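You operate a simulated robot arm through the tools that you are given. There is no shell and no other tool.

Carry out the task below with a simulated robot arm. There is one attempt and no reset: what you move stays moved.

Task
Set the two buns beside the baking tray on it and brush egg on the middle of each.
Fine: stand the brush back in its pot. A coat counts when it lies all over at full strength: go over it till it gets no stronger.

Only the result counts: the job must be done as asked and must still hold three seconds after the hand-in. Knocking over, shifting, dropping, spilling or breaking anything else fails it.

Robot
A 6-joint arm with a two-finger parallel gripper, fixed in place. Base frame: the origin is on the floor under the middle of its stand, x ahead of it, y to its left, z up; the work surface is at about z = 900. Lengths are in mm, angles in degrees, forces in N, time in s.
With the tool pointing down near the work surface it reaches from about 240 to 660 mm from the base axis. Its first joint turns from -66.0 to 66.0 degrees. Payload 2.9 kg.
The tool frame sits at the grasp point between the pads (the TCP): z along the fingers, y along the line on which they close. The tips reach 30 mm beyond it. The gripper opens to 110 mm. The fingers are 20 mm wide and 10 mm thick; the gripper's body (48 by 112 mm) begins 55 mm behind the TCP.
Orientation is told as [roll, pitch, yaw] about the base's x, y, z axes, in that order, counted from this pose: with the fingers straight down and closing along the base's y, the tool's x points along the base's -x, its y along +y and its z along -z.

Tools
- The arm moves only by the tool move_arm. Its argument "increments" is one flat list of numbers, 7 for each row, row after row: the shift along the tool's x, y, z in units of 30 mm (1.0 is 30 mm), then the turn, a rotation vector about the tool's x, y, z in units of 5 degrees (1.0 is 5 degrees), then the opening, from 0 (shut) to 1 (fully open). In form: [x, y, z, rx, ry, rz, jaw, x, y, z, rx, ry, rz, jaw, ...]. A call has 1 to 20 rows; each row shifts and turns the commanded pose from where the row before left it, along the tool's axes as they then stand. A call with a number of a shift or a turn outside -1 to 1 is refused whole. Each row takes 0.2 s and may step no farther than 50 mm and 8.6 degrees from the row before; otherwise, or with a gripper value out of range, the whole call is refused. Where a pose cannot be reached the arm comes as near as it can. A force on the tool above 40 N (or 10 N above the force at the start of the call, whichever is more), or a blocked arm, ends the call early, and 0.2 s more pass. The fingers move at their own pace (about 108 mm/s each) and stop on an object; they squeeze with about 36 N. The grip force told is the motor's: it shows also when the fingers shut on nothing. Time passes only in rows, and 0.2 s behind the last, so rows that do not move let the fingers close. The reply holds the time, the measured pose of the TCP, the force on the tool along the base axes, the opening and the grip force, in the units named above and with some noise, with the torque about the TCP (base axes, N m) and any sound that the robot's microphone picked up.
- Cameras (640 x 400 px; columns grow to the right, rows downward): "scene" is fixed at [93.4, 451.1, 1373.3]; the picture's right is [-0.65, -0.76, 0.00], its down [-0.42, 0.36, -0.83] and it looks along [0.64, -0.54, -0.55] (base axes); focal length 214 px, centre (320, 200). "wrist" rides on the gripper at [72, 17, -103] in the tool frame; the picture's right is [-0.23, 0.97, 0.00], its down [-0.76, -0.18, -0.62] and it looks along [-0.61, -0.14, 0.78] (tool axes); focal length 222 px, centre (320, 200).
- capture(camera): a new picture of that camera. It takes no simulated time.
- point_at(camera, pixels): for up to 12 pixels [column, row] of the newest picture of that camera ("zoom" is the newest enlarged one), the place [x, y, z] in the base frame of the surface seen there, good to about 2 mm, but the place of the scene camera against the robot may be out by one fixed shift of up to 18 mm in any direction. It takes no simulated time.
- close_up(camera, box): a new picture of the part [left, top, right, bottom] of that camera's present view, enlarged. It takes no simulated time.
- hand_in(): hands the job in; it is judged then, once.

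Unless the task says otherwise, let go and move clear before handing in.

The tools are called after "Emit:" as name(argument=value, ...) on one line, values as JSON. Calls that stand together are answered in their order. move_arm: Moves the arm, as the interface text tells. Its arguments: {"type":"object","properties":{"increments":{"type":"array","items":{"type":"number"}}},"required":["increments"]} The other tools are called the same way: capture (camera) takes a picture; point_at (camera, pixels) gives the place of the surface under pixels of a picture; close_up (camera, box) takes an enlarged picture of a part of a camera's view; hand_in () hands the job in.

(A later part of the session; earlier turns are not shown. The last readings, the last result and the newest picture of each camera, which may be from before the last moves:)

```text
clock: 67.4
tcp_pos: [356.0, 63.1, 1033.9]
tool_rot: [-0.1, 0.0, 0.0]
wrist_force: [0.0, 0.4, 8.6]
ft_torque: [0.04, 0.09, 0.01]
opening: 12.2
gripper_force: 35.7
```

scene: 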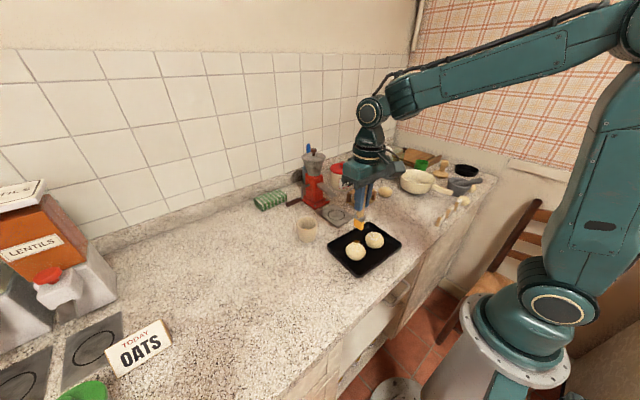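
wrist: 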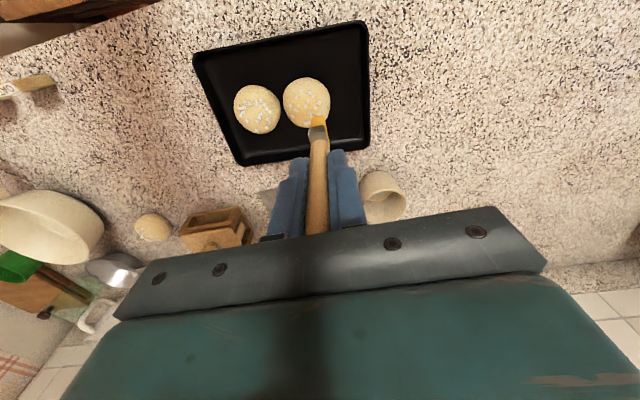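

Emit:
move_arm(increments=[0, 0, -0.1, 0, 0, 0, 0.05, 0, 0, 0.1, 0, 0, 0, 0.05, 0, 0, 0, 0, 0, 0, 0.05, 0, 0, -0.1, 0, 0, 0, 0.05, 0, 0, 0.1, 0, 0, 0, 0.05, 0, 0, 0, 0, 0, 0, 0.05, 0, 0, -0.1, 0, 0, 0, 0.05, 0, 0, 0.1, 0, 0, 0, 0.05, 0, 0, 0, 0, 0, 0, 0.05, 0, 0, -0.5, 0, 0, 0, 0.05, 0, 0, -0.7, 0, 0, 0, 0.05, 0, 0, -0.8, 0, 0, 0, 0.05, 0, 0, 0, 0, 0, 0, 0.05])

Emit:
close_up(camera="wrist", box=[230, 60, 380, 165])

Emit:
close_up(camera="scene", box=[340, 225, 380, 260])

```text
clock: 70.2
tcp_pos: [355.9, 62.0, 1093.4]
tool_rot: [0.0, 0.0, 0.0]
wrist_force: [-1.1, -0.4, -0.4]
ft_torque: [0.0, 0.0, 0.0]
opening: 12.3
gripper_force: 35.9
```

```text
3.81 times, centred on (305, 112) of wrist
```

zoom: 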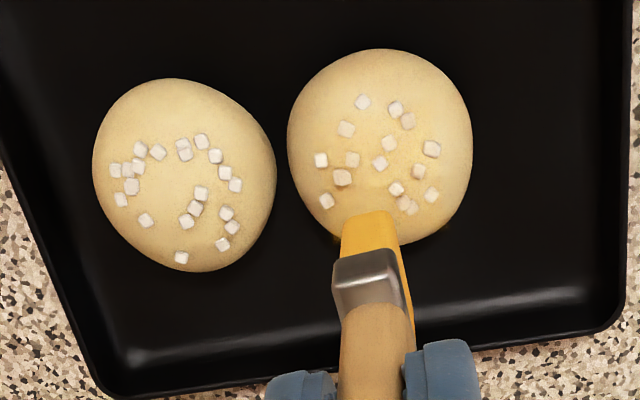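

```text
11.43 times, centred on (360, 242) of scene
```

zoom: 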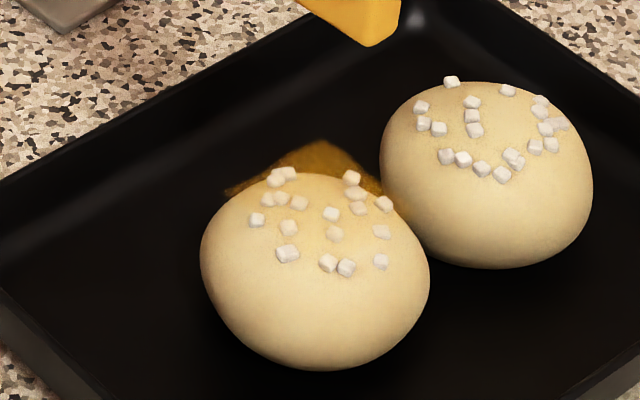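

Emit:
close_up(camera="wrist", box=[294, 70, 348, 126])

Emit:
close_up(camera="wrist", box=[242, 76, 298, 132])

Emit:
close_up(camera="scene", box=[343, 230, 365, 250])

```text
7.14 times, centred on (321, 98) of wrist
```

zoom: 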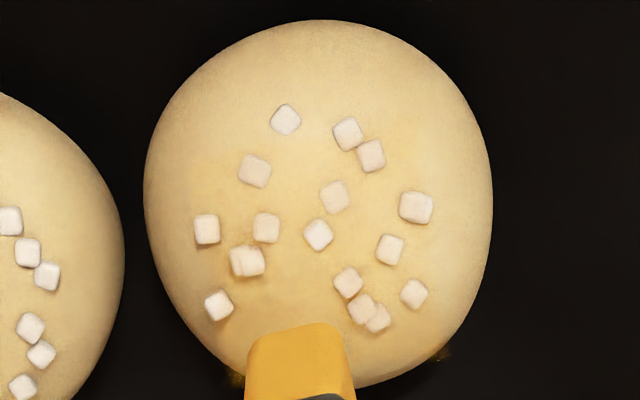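

```text
7.14 times, centred on (270, 104) of wrist
```

zoom: 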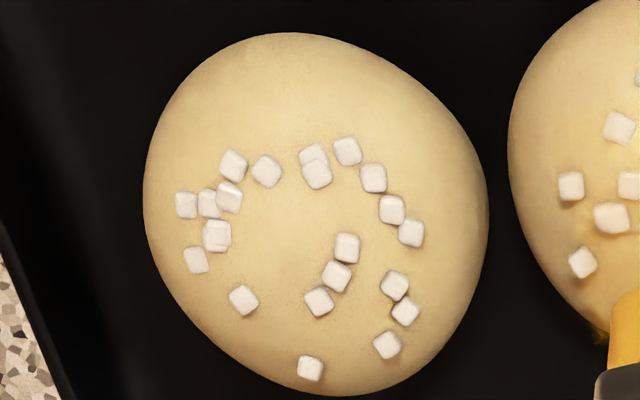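

```text
16.00 times, centred on (354, 240) of scene
```

zoom: 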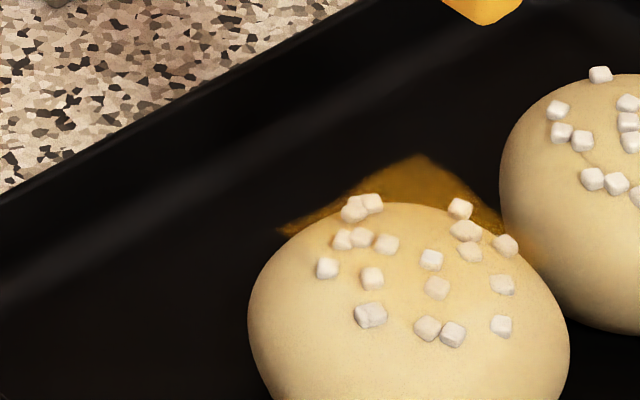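

The film is a fixed ~36 mm square centred on the bun's top, and dabbing barely changed it, so it needs sliding strokes. I'll make light, shorter strokes (±8 mm) at about 2 N.

Emit:
move_arm(increments=[0, 0, 0.8, 0, 0, 0, 0.05, 0, 0, 0.8, 0, 0, 0, 0.05, 0, 0, 0.3, 0, 0, 0, 0.05, 0, 0, 0.08, 0, 0, 0, 0.05, 0, 0.133, 0, 0, 0, 0, 0.05, 0, 0.133, 0, 0, 0, 0, 0.05, 0, -0.133, 0, 0, 0, 0, 0.05, 0, -0.133, 0, 0, 0, 0, 0.05, 0, -0.133, 0, 0, 0, 0, 0.05, 0, -0.133, 0, 0, 0, 0, 0.05, 0, 0.133, 0, 0, 0, 0, 0.05, 0, 0.133, 0, 0, 0, 0, 0.05, 0, 0.133, 0, 0, 0, 0, 0.05, 0, 0.133, 0, 0, 0, 0, 0.05, 0, -0.133, 0, 0, 0, 0, 0.05, 0, -0.133, 0, 0, 0, 0, 0.05])

Emit:
close_up(camera="wrist", box=[270, 75, 370, 155])

Emit:
close_up(camera="scene", box=[343, 230, 365, 250])

```text
clock: 73.6
tcp_pos: [357.3, 61.6, 1034.9]
tool_rot: [0.0, 0.0, 0.1]
wrist_force: [0.7, -1.1, -1.0]
ft_torque: [0.0, 0.0, -0.03]
opening: 12.2
gripper_force: 36.1
```

```text
5.00 times, centred on (320, 115) of wrist
```

zoom: 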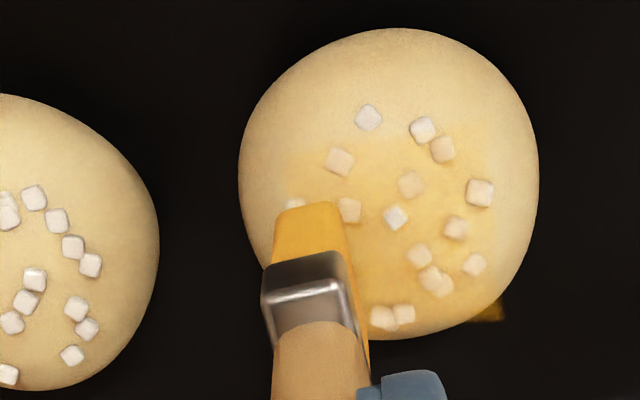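

```text
16.00 times, centred on (354, 240) of scene
```

zoom: 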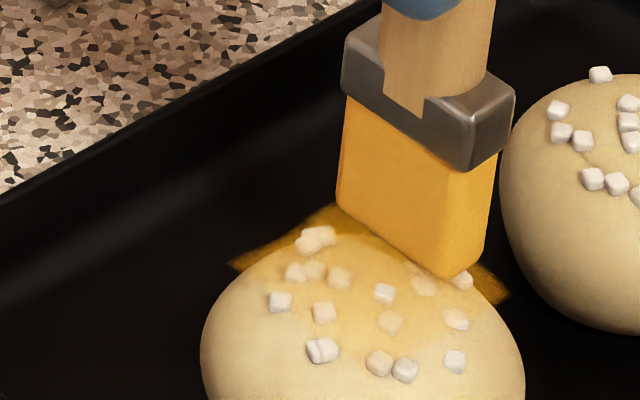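

Now a clear yellow coat shows across the bun's middle (wrist zoom 390,220), and it grew stronger with sliding. The bun moved about 14 mm to +y, so I'll re-centre on it at about (356,76) and continue.

Emit:
move_arm(increments=[0, 0, -0.2, 0, 0, 0, 0.05, 0.04, 0.49, 0, 0, 0, 0, 0.05, 0, 0, 0.2, 0, 0, 0, 0.05, 0, 0, 0.01, 0, 0, 0, 0.05, 0, 0.133, 0, 0, 0, 0, 0.05, 0, 0.133, 0, 0, 0, 0, 0.05, 0, -0.133, 0, 0, 0, 0, 0.05, 0, -0.133, 0, 0, 0, 0, 0.05, 0, -0.133, 0, 0, 0, 0, 0.05, 0, -0.133, 0, 0, 0, 0, 0.05, 0, 0.133, 0, 0, 0, 0, 0.05, 0, 0.133, 0, 0, 0, 0, 0.05, 0, 0.133, 0, 0, 0, 0, 0.05, 0, 0.133, 0, 0, 0, 0, 0.05, 0, -0.133, 0, 0, 0, 0, 0.05, 0, -0.133, 0, 0, 0, 0, 0.05])

Emit:
close_up(camera="wrist", box=[270, 75, 370, 155])

Emit:
close_up(camera="scene", box=[343, 230, 365, 250])

```text
clock: 77.0
tcp_pos: [355.4, 77.5, 1033.3]
tool_rot: [0.0, -0.1, 0.1]
wrist_force: [0.3, 5.5, 9.5]
ft_torque: [0.38, 0.01, -0.01]
opening: 11.9
gripper_force: 35.7
```

```text
5.00 times, centred on (320, 115) of wrist
```

zoom: 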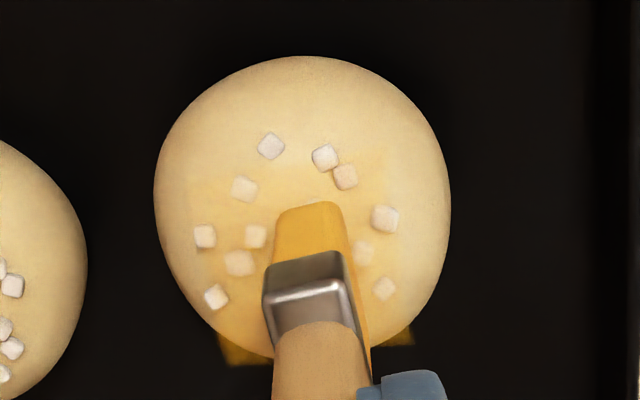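

```text
16.00 times, centred on (354, 240) of scene
```

zoom: 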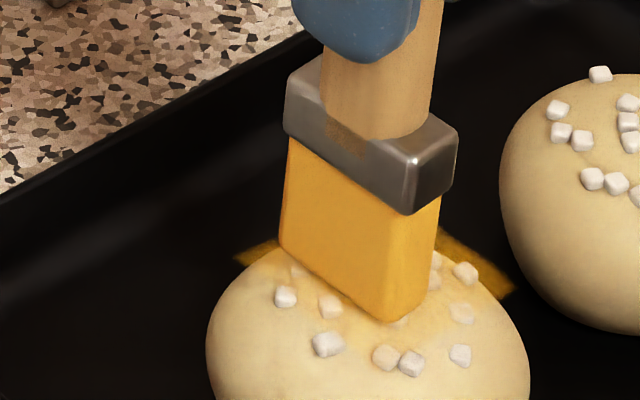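

Emit:
move_arm(increments=[0, 0, -0.4, 0, 0, 0, 0.05, 0, 0, -0.8, 0, 0, 0, 0.05, 0, 0, -0.8, 0, 0, 0, 0.05, 0, 0, 0, 0, 0, 0, 0.05])

Emit:
capture(camera="wrist")

Emit:
close_up(camera="wrist", box=[285, 70, 345, 126])

Emit:
close_up(camera="scene", box=[343, 230, 365, 250])

```text
clock: 78.0
tcp_pos: [355.1, 76.3, 1092.6]
tool_rot: [0.0, -0.1, 0.0]
wrist_force: [0.5, -0.5, -0.4]
ft_torque: [0.01, 0.02, 0.02]
opening: 11.8
gripper_force: 35.7
```

```text
taken
```

wrist: 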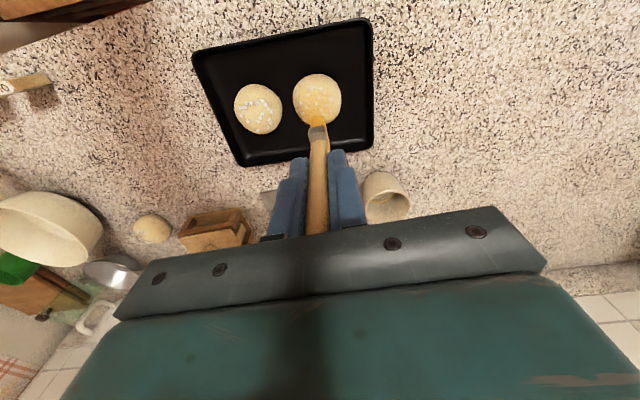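

```text
7.14 times, centred on (315, 98) of wrist
```

zoom: 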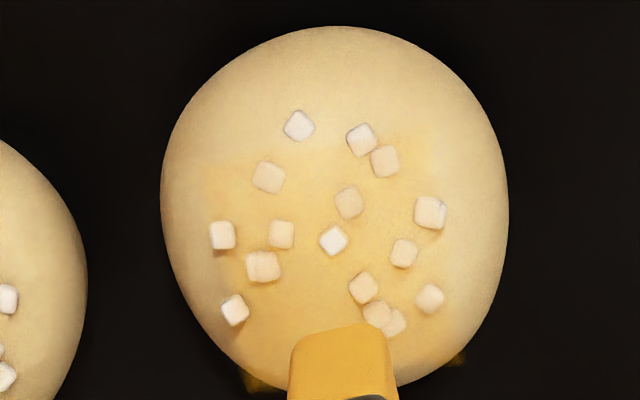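

```text
16.00 times, centred on (354, 240) of scene
```

zoom: 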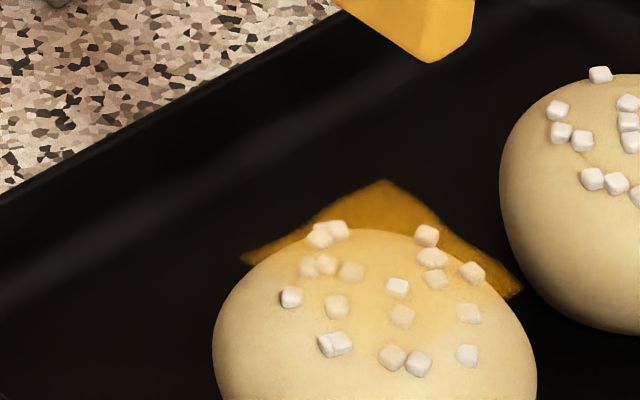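

The coat is visibly stronger as a square over the middle, still translucent. I'll measure the bun's present centre and continue with strokes offset in x to cover the patch's edges.

Emit:
point_at(camera="wrist", pixels=[[317, 85], [317, 98], [317, 108], [296, 98], [338, 98], [317, 77], [300, 110], [335, 110]])

```text
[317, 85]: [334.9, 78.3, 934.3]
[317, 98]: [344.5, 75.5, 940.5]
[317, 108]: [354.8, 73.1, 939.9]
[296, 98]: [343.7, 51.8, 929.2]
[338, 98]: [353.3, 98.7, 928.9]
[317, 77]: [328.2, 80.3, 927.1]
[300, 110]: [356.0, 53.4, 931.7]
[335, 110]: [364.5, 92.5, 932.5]
```

Emit:
move_arm(increments=[-0.16, -0.04, 0.8, 0, 0, 0, 0.05, 0, 0, 0.8, 0, 0, 0, 0.05, 0, 0, 0.3, 0, 0, 0, 0.05, 0, 0, 0.09, 0, 0, 0, 0.05, 0, 0.133, 0, 0, 0, 0, 0.05, 0, 0.133, 0, 0, 0, 0, 0.05, 0, -0.133, 0, 0, 0, 0, 0.05, 0, -0.133, 0, 0, 0, 0, 0.05, 0, -0.133, 0, 0, 0, 0, 0.05, 0, -0.133, 0, 0, 0, 0, 0.05, 0, 0.133, 0, 0, 0, 0, 0.05, 0, 0.133, 0, 0, 0, 0, 0.05, 0, 0.133, 0, 0, 0, 0, 0.05, 0, 0.133, 0, 0, 0, 0, 0.05, 0, -0.133, 0, 0, 0, 0, 0.05, 0, -0.133, 0, 0, 0, 0, 0.05])

Emit:
close_up(camera="wrist", box=[270, 75, 370, 155])

Emit:
close_up(camera="scene", box=[343, 230, 365, 250])

```text
clock: 81.4
tcp_pos: [359.8, 74.7, 1034.3]
tool_rot: [0.0, 0.0, 0.1]
wrist_force: [-0.7, 0.8, 0.1]
ft_torque: [0.03, -0.01, -0.01]
opening: 12.0
gripper_force: 36.2
```

```text
5.00 times, centred on (320, 115) of wrist
```

zoom: 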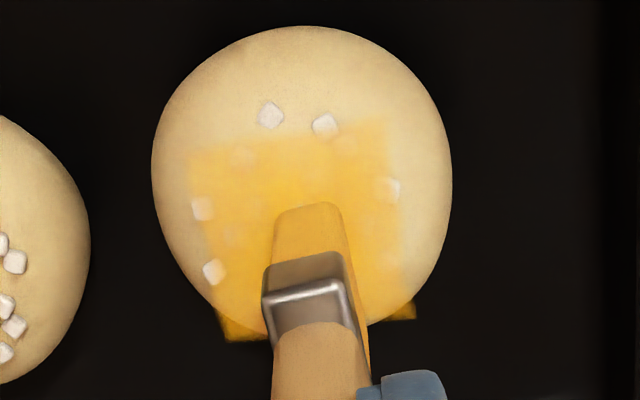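

```text
16.00 times, centred on (354, 240) of scene
```

zoom: 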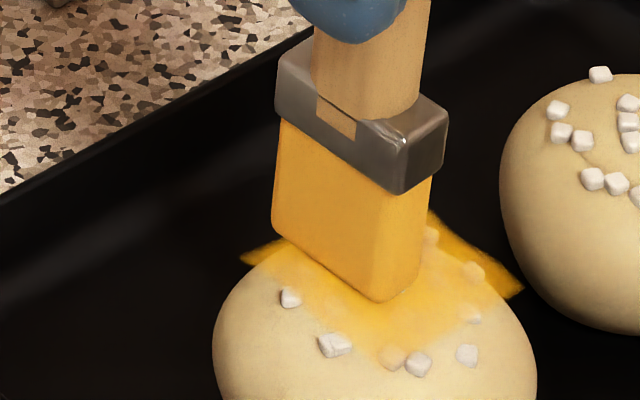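

The coat is now much stronger, an even yellow square between zoom columns 190 and 400. I'll continue with the brush offset the other way in x.

Emit:
move_arm(increments=[0, 0, -0.15, 0, 0, 0, 0.05, 0.43, -0.12, 0, 0, 0, 0, 0.05, 0, 0, 0.14, 0, 0, 0, 0.05, 0, 0.133, 0, 0, 0, 0, 0.05, 0, 0.133, 0, 0, 0, 0, 0.05, 0, -0.133, 0, 0, 0, 0, 0.05, 0, -0.133, 0, 0, 0, 0, 0.05, 0, -0.133, 0, 0, 0, 0, 0.05, 0, -0.133, 0, 0, 0, 0, 0.05, 0, 0.133, 0, 0, 0, 0, 0.05, 0, 0.133, 0, 0, 0, 0, 0.05, 0, 0.133, 0, 0, 0, 0, 0.05, 0, 0.133, 0, 0, 0, 0, 0.05, 0, -0.133, 0, 0, 0, 0, 0.05, 0, -0.133, 0, 0, 0, 0, 0.05])

Emit:
close_up(camera="wrist", box=[270, 75, 370, 155])

Emit:
close_up(camera="scene", box=[343, 230, 365, 250])

```text
clock: 84.6
tcp_pos: [347.4, 70.6, 1033.2]
tool_rot: [0.1, 0.0, 0.1]
wrist_force: [0.3, 1.7, 2.5]
ft_torque: [0.13, -0.01, 0.03]
opening: 12.3
gripper_force: 35.6
```

```text
5.00 times, centred on (320, 115) of wrist
```

zoom: 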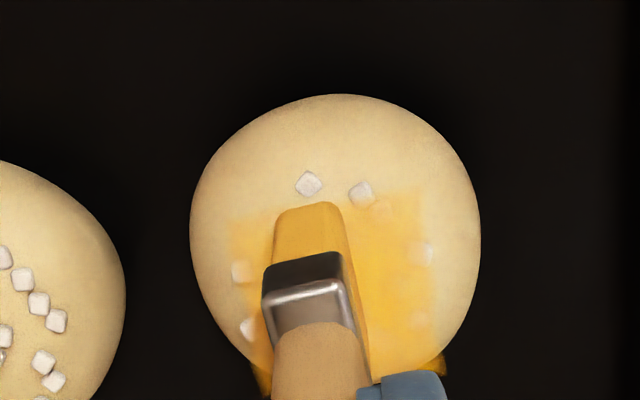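

```text
16.00 times, centred on (354, 240) of scene
```

zoom: 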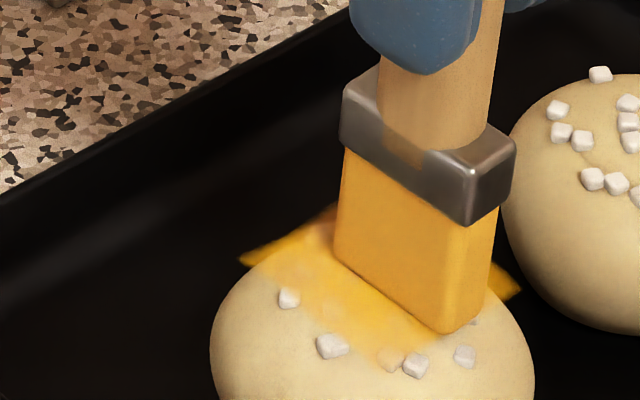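

Emit:
move_arm(increments=[0, 0, -0.4, 0, 0, 0, 0.05, 0, 0, -0.8, 0, 0, 0, 0.05, 0, 0, -0.8, 0, 0, 0, 0.05, 0, 0, 0, 0, 0, 0, 0.05])

Emit:
close_up(camera="wrist", box=[285, 70, 355, 136])

Emit:
close_up(camera="scene", box=[343, 230, 365, 250])

Emit:
capture(camera="wrist")

```text
clock: 85.6
tcp_pos: [347.4, 72.1, 1094.9]
tool_rot: [0.0, 0.0, 0.0]
wrist_force: [0.0, 0.7, 0.5]
ft_torque: [0.0, -0.01, -0.01]
opening: 12.4
gripper_force: 36.9
```

```text
6.06 times, centred on (320, 103) of wrist
```

zoom: 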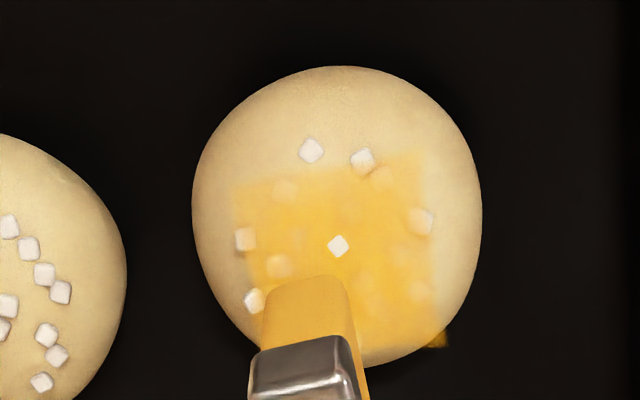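

```text
16.00 times, centred on (354, 240) of scene
```

zoom: 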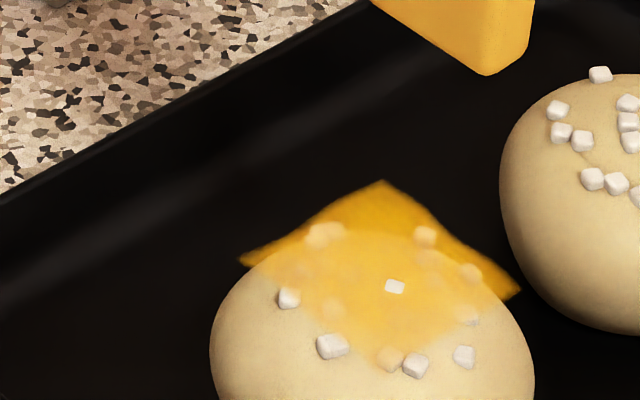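

```text
taken
```

wrist: 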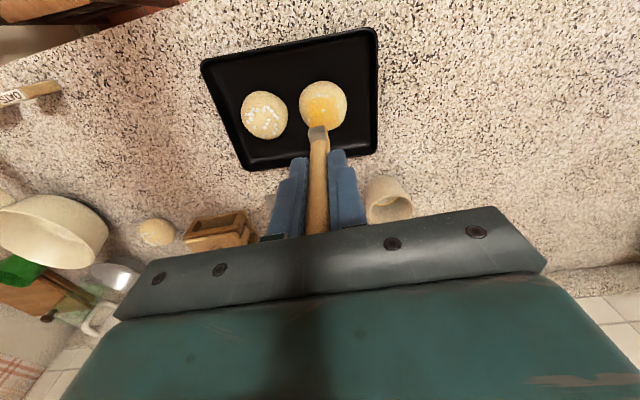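

The coat now covers the whole square diamond in the scene zoom (corners 380,180; 240,262; 520,292; 385,370), though its near edges are fainter and the bristles look paler. I'll dip again before finishing.

Emit:
move_arm(increments=[-0.876, 0.379, 0, 0, 0, 0, 0.05, -0.876, 0.379, 0, 0, 0, 0, 0.05, -0.876, 0.379, 0, 0, 0, 0, 0.05, -0.876, 0.379, 0, 0, 0, 0, 0.05, -0.876, 0.379, 0, 0, 0, 0, 0.05, -0.876, 0.379, 0, 0, 0, 0, 0.05, 0, 0, 0, 0, 0, 0, 0.05])

Emit:
close_up(camera="wrist", box=[270, 65, 370, 165])

```text
clock: 87.2
tcp_pos: [505.5, 140.7, 1093.5]
tool_rot: [0.1, -0.1, 0.1]
wrist_force: [-0.2, 0.3, -0.1]
ft_torque: [-0.02, 0.02, 0.01]
opening: 11.9
gripper_force: 35.8
```

```text
4.00 times, centred on (320, 115) of wrist
```

zoom: 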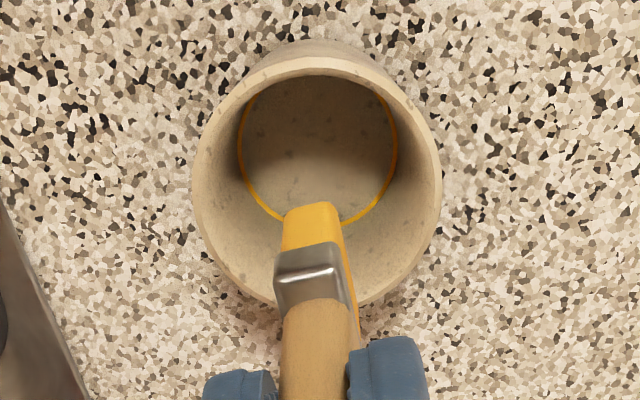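

Emit:
move_arm(increments=[0, 0, 0.9, 0, 0, 0, 0.05, 0, 0, 0.9, 0, 0, 0, 0.05, 0, 0, 0.7, 0, 0, 0, 0.05, 0, 0, 0.3, 0, 0, 0, 0.05, 0, 0, 0.04, 0, 0, 0, 0.05, 0, 0, 0.03, 0, 0, 0, 0.05, 0, 0, 0, 0, 0, 0, 0.05])

```text
clock: 88.8
tcp_pos: [504.8, 140.8, 1008.1]
tool_rot: [0.0, 0.0, 0.0]
wrist_force: [-0.9, 0.9, 2.7]
ft_torque: [0.02, 0.02, -0.02]
opening: 12.1
gripper_force: 35.5
```

Contact with the pot's bottom again at 2.7 N, so the brush is reloaded. I'll lift out and go back over bun 1.

Emit:
move_arm(increments=[0, 0, -0.2, 0, 0, 0, 0.05, 0, 0, -0.9, 0, 0, 0, 0.05, 0, 0, -0.95, 0, 0, 0, 0.05, 0, 0, -0.95, 0, 0, 0, 0.05, 0.812, -0.362, 0, 0, 0, 0, 0.05, 0.812, -0.362, 0, 0, 0, 0, 0.05, 0.812, -0.362, 0, 0, 0, 0, 0.05, 0.812, -0.362, 0, 0, 0, 0, 0.05, 0.812, -0.362, 0, 0, 0, 0, 0.05, 0.812, -0.362, 0, 0, 0, 0, 0.05, 0, 0, 0, 0, 0, 0, 0.05])

Emit:
capture(camera="wrist")

Emit:
close_up(camera="wrist", box=[230, 60, 380, 165])

```text
clock: 91.2
tcp_pos: [358.1, 75.4, 1098.7]
tool_rot: [0.0, 0.0, 0.0]
wrist_force: [0.9, -0.4, -0.4]
ft_torque: [-0.01, -0.01, 0.02]
opening: 12.1
gripper_force: 36.0
```

```text
taken
```

wrist: 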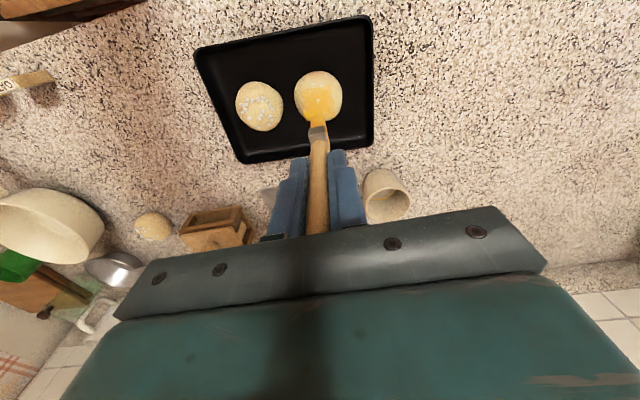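

```text
3.81 times, centred on (305, 112) of wrist
```

zoom: 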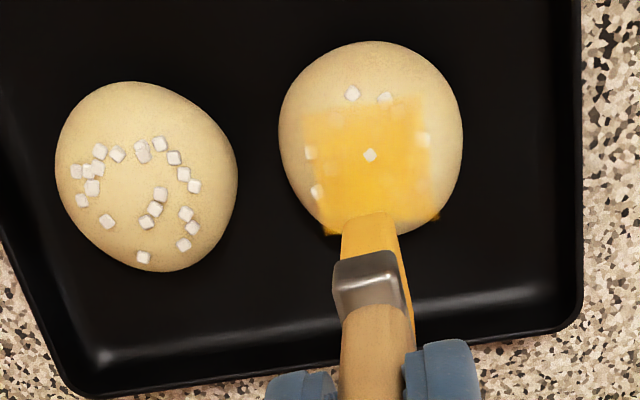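

Clear view: the coat square spans x 338–373, y 58–92, centred at (355.5,75.3), with its robot-side edge a little fainter. I'll go over it again with the brush offset toward that edge first.

Emit:
move_arm(increments=[0.253, 0, 0.8, 0, 0, 0, 0.05, 0, 0, 0.8, 0, 0, 0, 0.05, 0, 0, 0.4, 0, 0, 0, 0.05, 0, 0, 0.12, 0, 0, 0, 0.05, 0, 0, 0, 0, 0, 0, 0.05])

Emit:
move_arm(increments=[0, 0.12, 0, 0, 0, 0, 0.05, 0, 0.12, 0, 0, 0, 0, 0.05, 0, 0.12, 0, 0, 0, 0, 0.05, 0, -0.12, 0, 0, 0, 0, 0.05, 0, -0.12, 0, 0, 0, 0, 0.05, 0, -0.12, 0, 0, 0, 0, 0.05, 0, -0.12, 0, 0, 0, 0, 0.05, 0, -0.12, 0, 0, 0, 0, 0.05, 0, -0.12, 0, 0, 0, 0, 0.05, 0, 0.12, 0, 0, 0, 0, 0.05, 0, 0.12, 0, 0, 0, 0, 0.05, 0, 0.12, 0, 0, 0, 0, 0.05, 0, 0.12, 0, 0, 0, 0, 0.05, 0, 0.12, 0, 0, 0, 0, 0.05, 0, 0.12, 0, 0, 0, 0, 0.05, 0, -0.12, 0, 0, 0, 0, 0.05, 0, -0.12, 0, 0, 0, 0, 0.05, 0, -0.12, 0, 0, 0, 0, 0.05])

Emit:
close_up(camera="wrist", box=[270, 75, 370, 155])

Emit:
close_up(camera="scene", box=[343, 230, 365, 250])

```text
clock: 92.4
tcp_pos: [350.9, 75.0, 1035.8]
tool_rot: [0.0, -0.1, 0.0]
wrist_force: [-0.2, 0.4, -0.7]
ft_torque: [0.02, 0.02, -0.02]
opening: 12.0
gripper_force: 36.5
```

```text
clock: 96.2
tcp_pos: [352.4, 75.6, 1034.7]
tool_rot: [0.0, -0.1, 0.0]
wrist_force: [0.2, -0.7, -1.0]
ft_torque: [0.02, -0.03, 0.01]
opening: 12.1
gripper_force: 36.3
```

```text
5.00 times, centred on (320, 115) of wrist
```

zoom: 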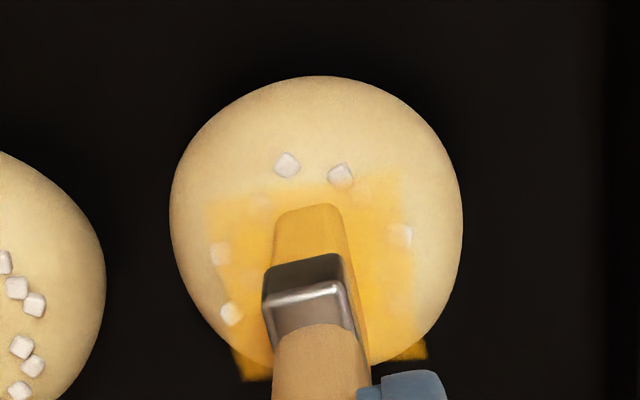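

```text
16.00 times, centred on (354, 240) of scene
```

zoom: 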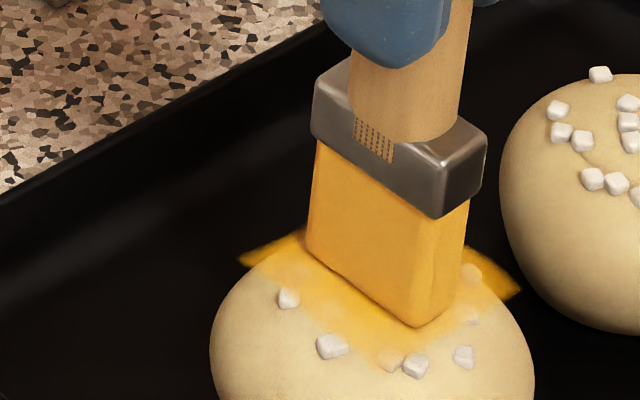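

That pass ran about a millimetre too high to touch. I'll lower slightly and repeat it.

Emit:
move_arm(increments=[0, 0, 0.035, 0, 0, 0, 0.05, 0, 0, 0, 0, 0, 0, 0.05])

```text
clock: 96.8
tcp_pos: [352.0, 75.0, 1033.2]
tool_rot: [0.1, 0.0, 0.1]
wrist_force: [-0.2, -0.1, 4.9]
ft_torque: [-0.06, 0.05, 0.03]
opening: 12.3
gripper_force: 36.1
```

Emit:
move_arm(increments=[0, 0.12, 0, 0, 0, 0, 0.05, 0, 0.12, 0, 0, 0, 0, 0.05, 0, -0.12, 0, 0, 0, 0, 0.05, 0, -0.12, 0, 0, 0, 0, 0.05, 0, -0.12, 0, 0, 0, 0, 0.05, 0, -0.12, 0, 0, 0, 0, 0.05, 0, 0.12, 0, 0, 0, 0, 0.05, 0, 0.12, 0, 0, 0, 0, 0.05, 0, 0.12, 0, 0, 0, 0, 0.05, 0, 0.12, 0, 0, 0, 0, 0.05, 0, -0.12, 0, 0, 0, 0, 0.05, 0, -0.12, 0, 0, 0, 0, 0.05])

Emit:
close_up(camera="wrist", box=[270, 75, 370, 155])

Emit:
close_up(camera="scene", box=[343, 230, 365, 250])

```text
clock: 99.4
tcp_pos: [352.5, 75.8, 1034.2]
tool_rot: [0.0, -0.1, 0.1]
wrist_force: [-0.6, 3.4, 6.8]
ft_torque: [0.29, -0.08, 0.02]
opening: 11.9
gripper_force: 36.1
```

```text
5.00 times, centred on (320, 115) of wrist
```

zoom: 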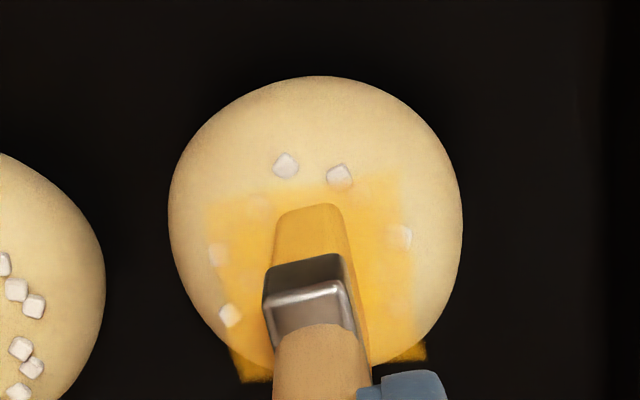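

```text
16.00 times, centred on (354, 240) of scene
```

zoom: 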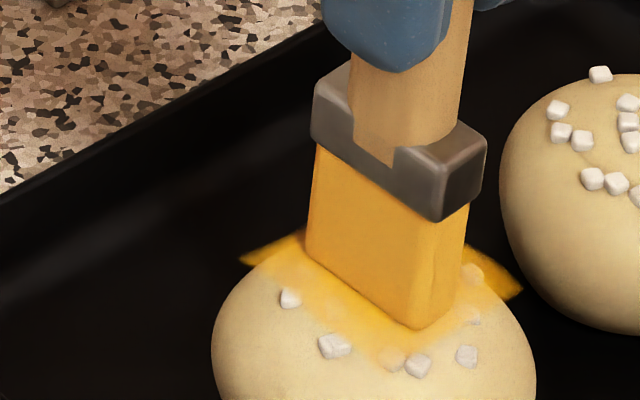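

Emit:
move_arm(increments=[0, 0, -0.4, 0, 0, 0, 0.05, 0, 0, -0.8, 0, 0, 0, 0.05, 0, 0, -0.9, 0, 0, 0, 0.05, 0, 0, 0, 0, 0, 0, 0.05])

Emit:
close_up(camera="wrist", box=[285, 70, 355, 136])

Emit:
close_up(camera="scene", box=[343, 230, 365, 250])

```text
clock: 100.4
tcp_pos: [350.8, 74.8, 1096.8]
tool_rot: [0.0, 0.0, 0.0]
wrist_force: [0.0, -0.2, -0.9]
ft_torque: [0.0, 0.02, -0.04]
opening: 12.1
gripper_force: 36.2
```

```text
6.06 times, centred on (320, 103) of wrist
```

zoom: 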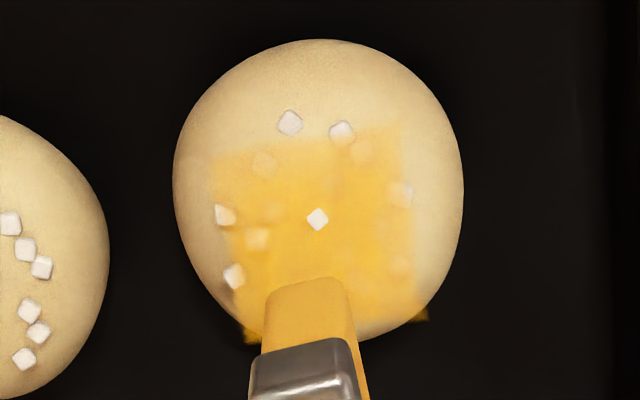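

```text
16.00 times, centred on (354, 240) of scene
```

zoom: 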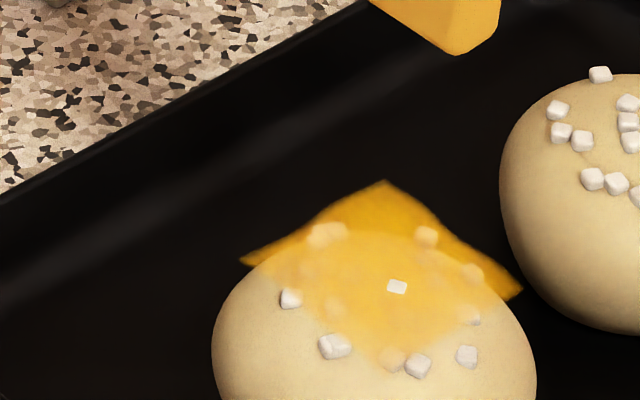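

The coat looks the same as before this pass (scene zoom at 385,215), which suggests it is saturating. I'll make one more full sliding pass across the centre to confirm it gets no stronger.

Emit:
move_arm(increments=[-0.15, 0.48, 0.8, 0, 0, 0, 0.05, 0, 0, 0.8, 0, 0, 0, 0.05, 0, 0, 0.4, 0, 0, 0, 0.05, 0, 0, 0.11, 0, 0, 0, 0.05, 0, -0.16, 0, 0, 0, 0, 0.05, 0, -0.16, 0, 0, 0, 0, 0.05, 0, -0.16, 0, 0, 0, 0, 0.05, 0, -0.16, 0, 0, 0, 0, 0.05, 0, -0.16, 0, 0, 0, 0, 0.05, 0, -0.16, 0, 0, 0, 0, 0.05, 0, 0, -0.2, 0, 0, 0, 0.05])

Emit:
close_up(camera="wrist", box=[270, 75, 370, 155])

Emit:
close_up(camera="scene", box=[343, 230, 365, 250])

```text
clock: 102.8
tcp_pos: [355.8, 60.1, 1038.9]
tool_rot: [0.0, 0.1, 0.1]
wrist_force: [-0.6, -0.4, 0.1]
ft_torque: [-0.01, 0.01, 0.01]
opening: 12.3
gripper_force: 35.9
```

```text
5.00 times, centred on (320, 115) of wrist
```

zoom: 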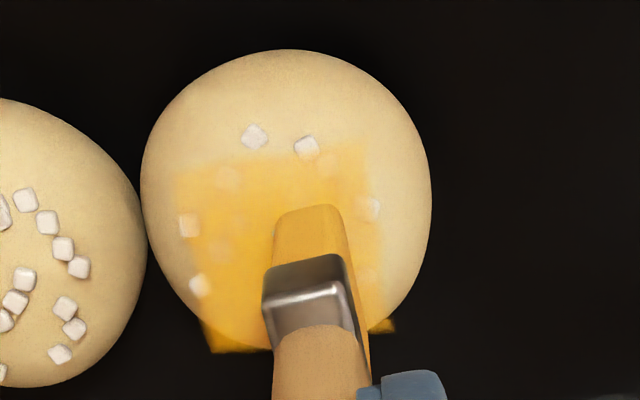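

```text
16.00 times, centred on (354, 240) of scene
```

zoom: 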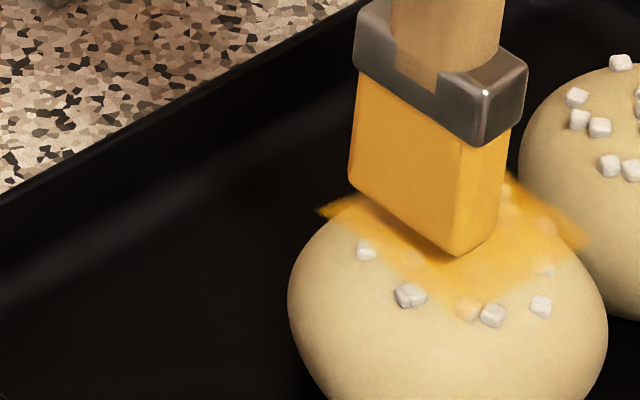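

Bun 1 slid back against bun 2 with that stroke. I'll now stroke the opposite way, from its far side toward +y, to bring it back and pass over it again.

Emit:
move_arm(increments=[0, -0.67, 0, 0, 0, 0, 0.05, 0, 0, 0.2, 0, 0, 0, 0.05, 0, 0.16, 0, 0, 0, 0, 0.05, 0, 0.16, 0, 0, 0, 0, 0.05, 0, 0.16, 0, 0, 0, 0, 0.05, 0, 0.16, 0, 0, 0, 0, 0.05, 0, 0.16, 0, 0, 0, 0, 0.05, 0, 0.16, 0, 0, 0, 0, 0.05, 0, 0.16, 0, 0, 0, 0, 0.05, 0, 0.16, 0, 0, 0, 0, 0.05, 0, 0.16, 0, 0, 0, 0, 0.05, 0, 0, -0.4, 0, 0, 0, 0.05, 0, 0, -0.8, 0, 0, 0, 0.05, 0, 0, -0.8, 0, 0, 0, 0.05, 0, 0, 0, 0, 0, 0, 0.05])

Emit:
capture(camera="wrist")

Emit:
close_up(camera="wrist", box=[230, 60, 380, 165])

Emit:
close_up(camera="scene", box=[343, 230, 365, 250])

```text
clock: 106.0
tcp_pos: [355.0, 84.0, 1093.0]
tool_rot: [0.1, 0.0, 0.0]
wrist_force: [-0.2, 0.6, -0.5]
ft_torque: [0.0, 0.05, -0.01]
opening: 12.0
gripper_force: 36.1
```

```text
taken
```

wrist: 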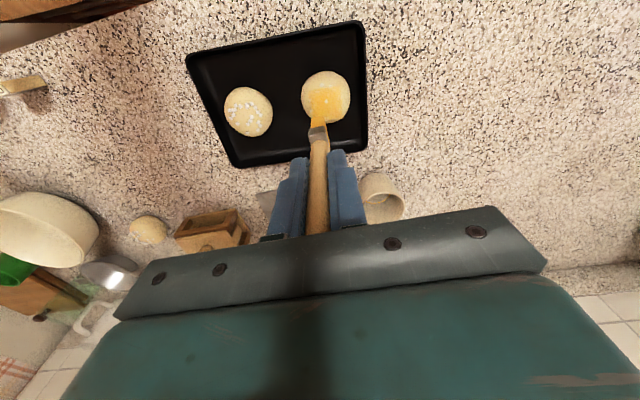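

```text
3.81 times, centred on (305, 112) of wrist
```

zoom: 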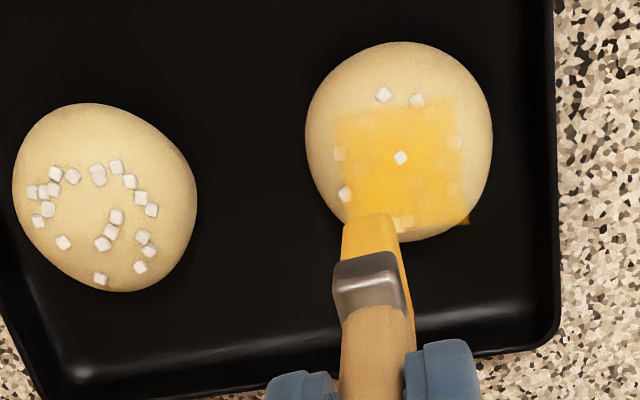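

```text
16.00 times, centred on (354, 240) of scene
```

zoom: 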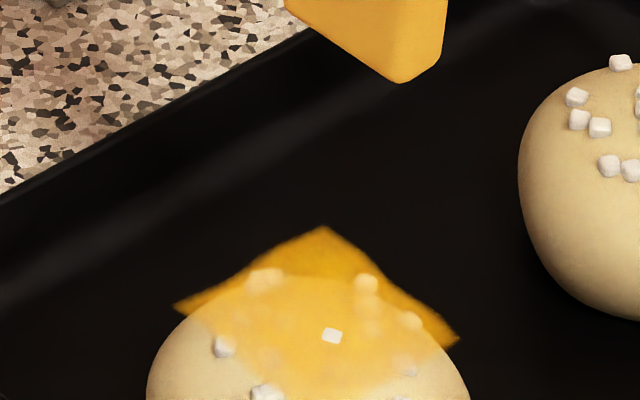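

The coat still grew a bit more opaque (pearls fainter in the scene zoom), so I'll continue. Bun 1's centre is now about (352,92); next I stroke from +y toward -y along the robot-side part of the patch.

Emit:
move_arm(increments=[0.27, 0.73, 0, 0, 0, 0, 0.05, 0, 0, 0.8, 0, 0, 0, 0.05, 0, 0, 0.8, 0, 0, 0, 0.05, 0, 0, 0.4, 0, 0, 0, 0.05, 0, -0.16, 0, 0, 0, 0, 0.05, 0, -0.16, 0, 0, 0, 0, 0.05, 0, -0.16, 0, 0, 0, 0, 0.05, 0, -0.16, 0, 0, 0, 0, 0.05, 0, -0.16, 0, 0, 0, 0, 0.05, 0, -0.16, 0, 0, 0, 0, 0.05, 0, -0.16, 0, 0, 0, 0, 0.05, 0, 0, -0.2, 0, 0, 0, 0.05])

Emit:
close_up(camera="wrist", box=[270, 75, 370, 155])

```text
clock: 108.6
tcp_pos: [347.8, 71.7, 1038.8]
tool_rot: [0.0, 0.0, -0.1]
wrist_force: [-0.7, 0.2, -0.6]
ft_torque: [0.01, -0.01, -0.03]
opening: 12.2
gripper_force: 35.4
```

```text
5.00 times, centred on (320, 115) of wrist
```

zoom: 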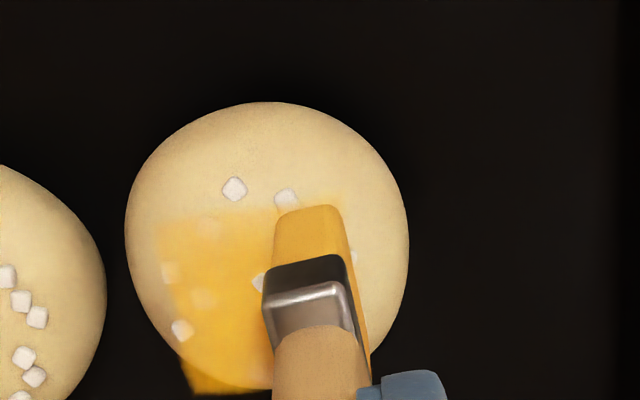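

Emit:
move_arm(increments=[-0.1, -0.87, 0, 0, 0, 0, 0.05, 0, 0, 0.2, 0, 0, 0, 0.05, 0, 0.16, 0, 0, 0, 0, 0.05, 0, 0.16, 0, 0, 0, 0, 0.05, 0, 0.16, 0, 0, 0, 0, 0.05, 0, 0.16, 0, 0, 0, 0, 0.05, 0, 0.16, 0, 0, 0, 0, 0.05, 0, 0.16, 0, 0, 0, 0, 0.05, 0, 0.16, 0, 0, 0, 0, 0.05, 0, 0.16, 0, 0, 0, 0, 0.05, 0, 0, -0.2, 0, 0, 0, 0.05, 0, 0, 0, 0, 0, 0, 0.05])

Emit:
close_up(camera="wrist", box=[270, 75, 370, 155])

Emit:
close_up(camera="scene", box=[343, 232, 365, 252])

```text
clock: 111.2
tcp_pos: [350.0, 84.0, 1038.5]
tool_rot: [0.1, 0.1, 0.0]
wrist_force: [0.1, -0.3, 0.4]
ft_torque: [-0.02, 0.02, 0.01]
opening: 12.1
gripper_force: 36.5
```

```text
5.00 times, centred on (320, 115) of wrist
```

zoom: 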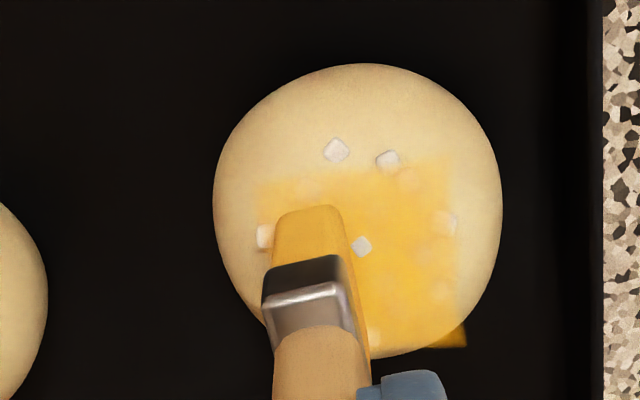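

```text
16.00 times, centred on (354, 242) of scene
```

zoom: 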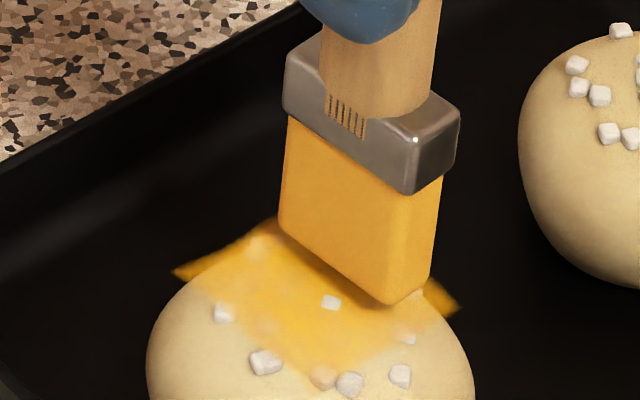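

Emit:
move_arm(increments=[-0.32, 0.72, 0, 0, 0, 0, 0.05, 0, 0, 0.2, 0, 0, 0, 0.05, 0, -0.16, 0, 0, 0, 0, 0.05, 0, -0.16, 0, 0, 0, 0, 0.05, 0, -0.16, 0, 0, 0, 0, 0.05, 0, -0.16, 0, 0, 0, 0, 0.05, 0, -0.16, 0, 0, 0, 0, 0.05, 0, -0.16, 0, 0, 0, 0, 0.05, 0, -0.16, 0, 0, 0, 0, 0.05, 0, -0.16, 0, 0, 0, 0, 0.05, 0, 0, -0.2, 0, 0, 0, 0.05, 0, 0, 0, 0, 0, 0, 0.05])

Emit:
close_up(camera="wrist", box=[270, 75, 370, 155])

```text
clock: 113.8
tcp_pos: [359.4, 67.1, 1038.4]
tool_rot: [0.0, 0.0, 0.1]
wrist_force: [-0.2, 0.0, 0.4]
ft_torque: [0.03, -0.02, 0.01]
opening: 12.3
gripper_force: 36.3
```

```text
5.00 times, centred on (320, 115) of wrist
```

zoom: 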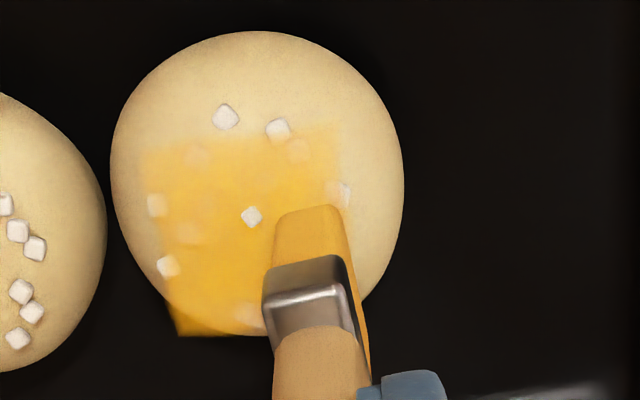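

Emit:
move_arm(increments=[0.11, -0.94, 0, 0, 0, 0, 0.05, 0, 0, 0.2, 0, 0, 0, 0.05, 0, 0.16, 0, 0, 0, 0, 0.05, 0, 0.16, 0, 0, 0, 0, 0.05, 0, 0.16, 0, 0, 0, 0, 0.05, 0, 0.16, 0, 0, 0, 0, 0.05, 0, 0.16, 0, 0, 0, 0, 0.05, 0, 0.16, 0, 0, 0, 0, 0.05, 0, 0.16, 0, 0, 0, 0, 0.05, 0, 0.16, 0, 0, 0, 0, 0.05, 0, 0, -0.4, 0, 0, 0, 0.05, 0, 0, -0.8, 0, 0, 0, 0.05, 0, 0, -0.8, 0, 0, 0, 0.05, 0, 0, 0, 0, 0, 0, 0.05])

Emit:
capture(camera="wrist")

Emit:
close_up(camera="wrist", box=[230, 60, 380, 165])

Emit:
close_up(camera="scene", box=[343, 232, 365, 252])

Emit:
point_at(camera="wrist", pixels=[[322, 80], [322, 98], [248, 110], [188, 62], [363, 22], [366, 150], [240, 165]])

```text
clock: 116.8
tcp_pos: [355.8, 77.2, 1093.5]
tool_rot: [0.1, -0.1, 0.0]
wrist_force: [0.0, -0.2, -0.4]
ft_torque: [-0.03, 0.0, -0.03]
opening: 11.9
gripper_force: 35.6
```

```text
taken
```

wrist: 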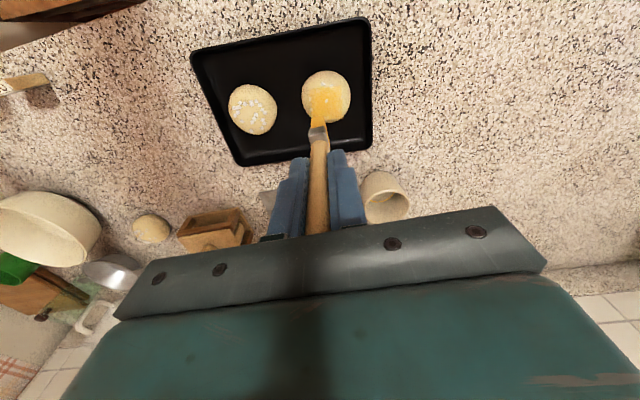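

```text
3.81 times, centred on (305, 112) of wrist
```

zoom: 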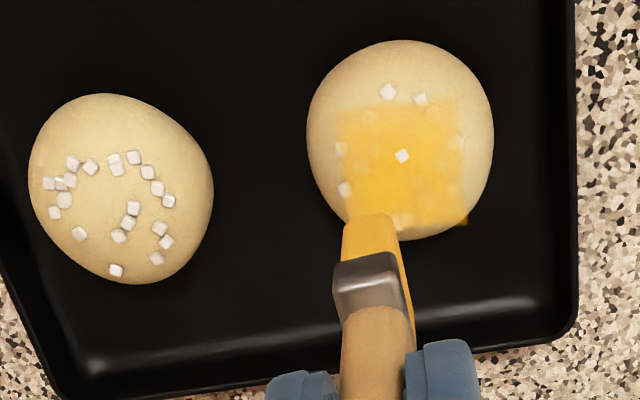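

```text
16.00 times, centred on (354, 242) of scene
```

zoom: 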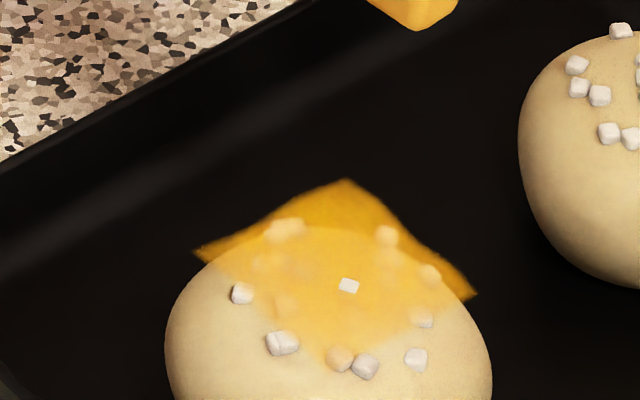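

```text
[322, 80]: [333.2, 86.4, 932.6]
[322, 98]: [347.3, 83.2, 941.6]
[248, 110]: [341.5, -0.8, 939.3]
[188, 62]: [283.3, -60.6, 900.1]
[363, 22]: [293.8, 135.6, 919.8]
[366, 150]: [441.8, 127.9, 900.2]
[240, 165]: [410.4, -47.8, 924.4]
```

Emit:
close_up(camera="wrist", box=[300, 72, 354, 126])

Emit:
close_up(camera="scene", box=[348, 238, 362, 252])

```text
7.41 times, centred on (327, 99) of wrist
```

zoom: 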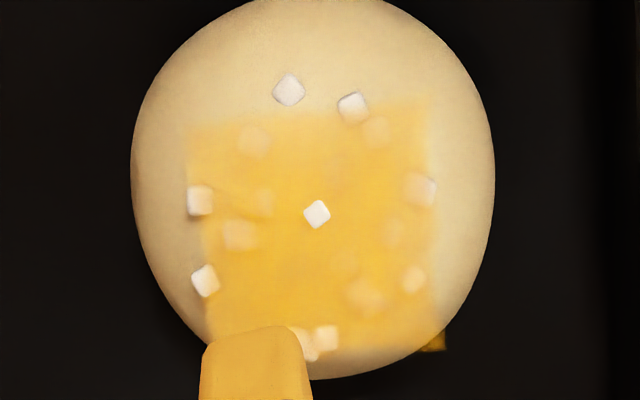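

```text
16.00 times, centred on (355, 245) of scene
```

zoom: 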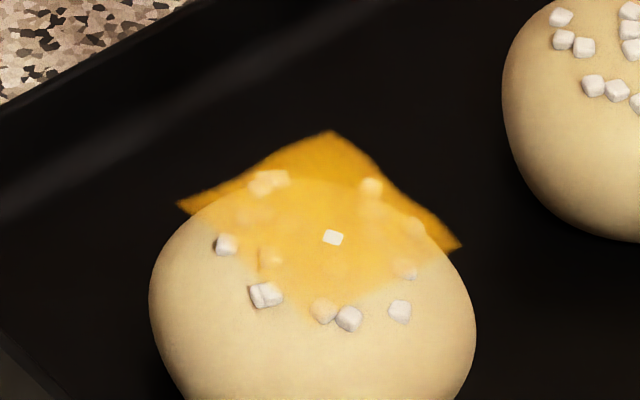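

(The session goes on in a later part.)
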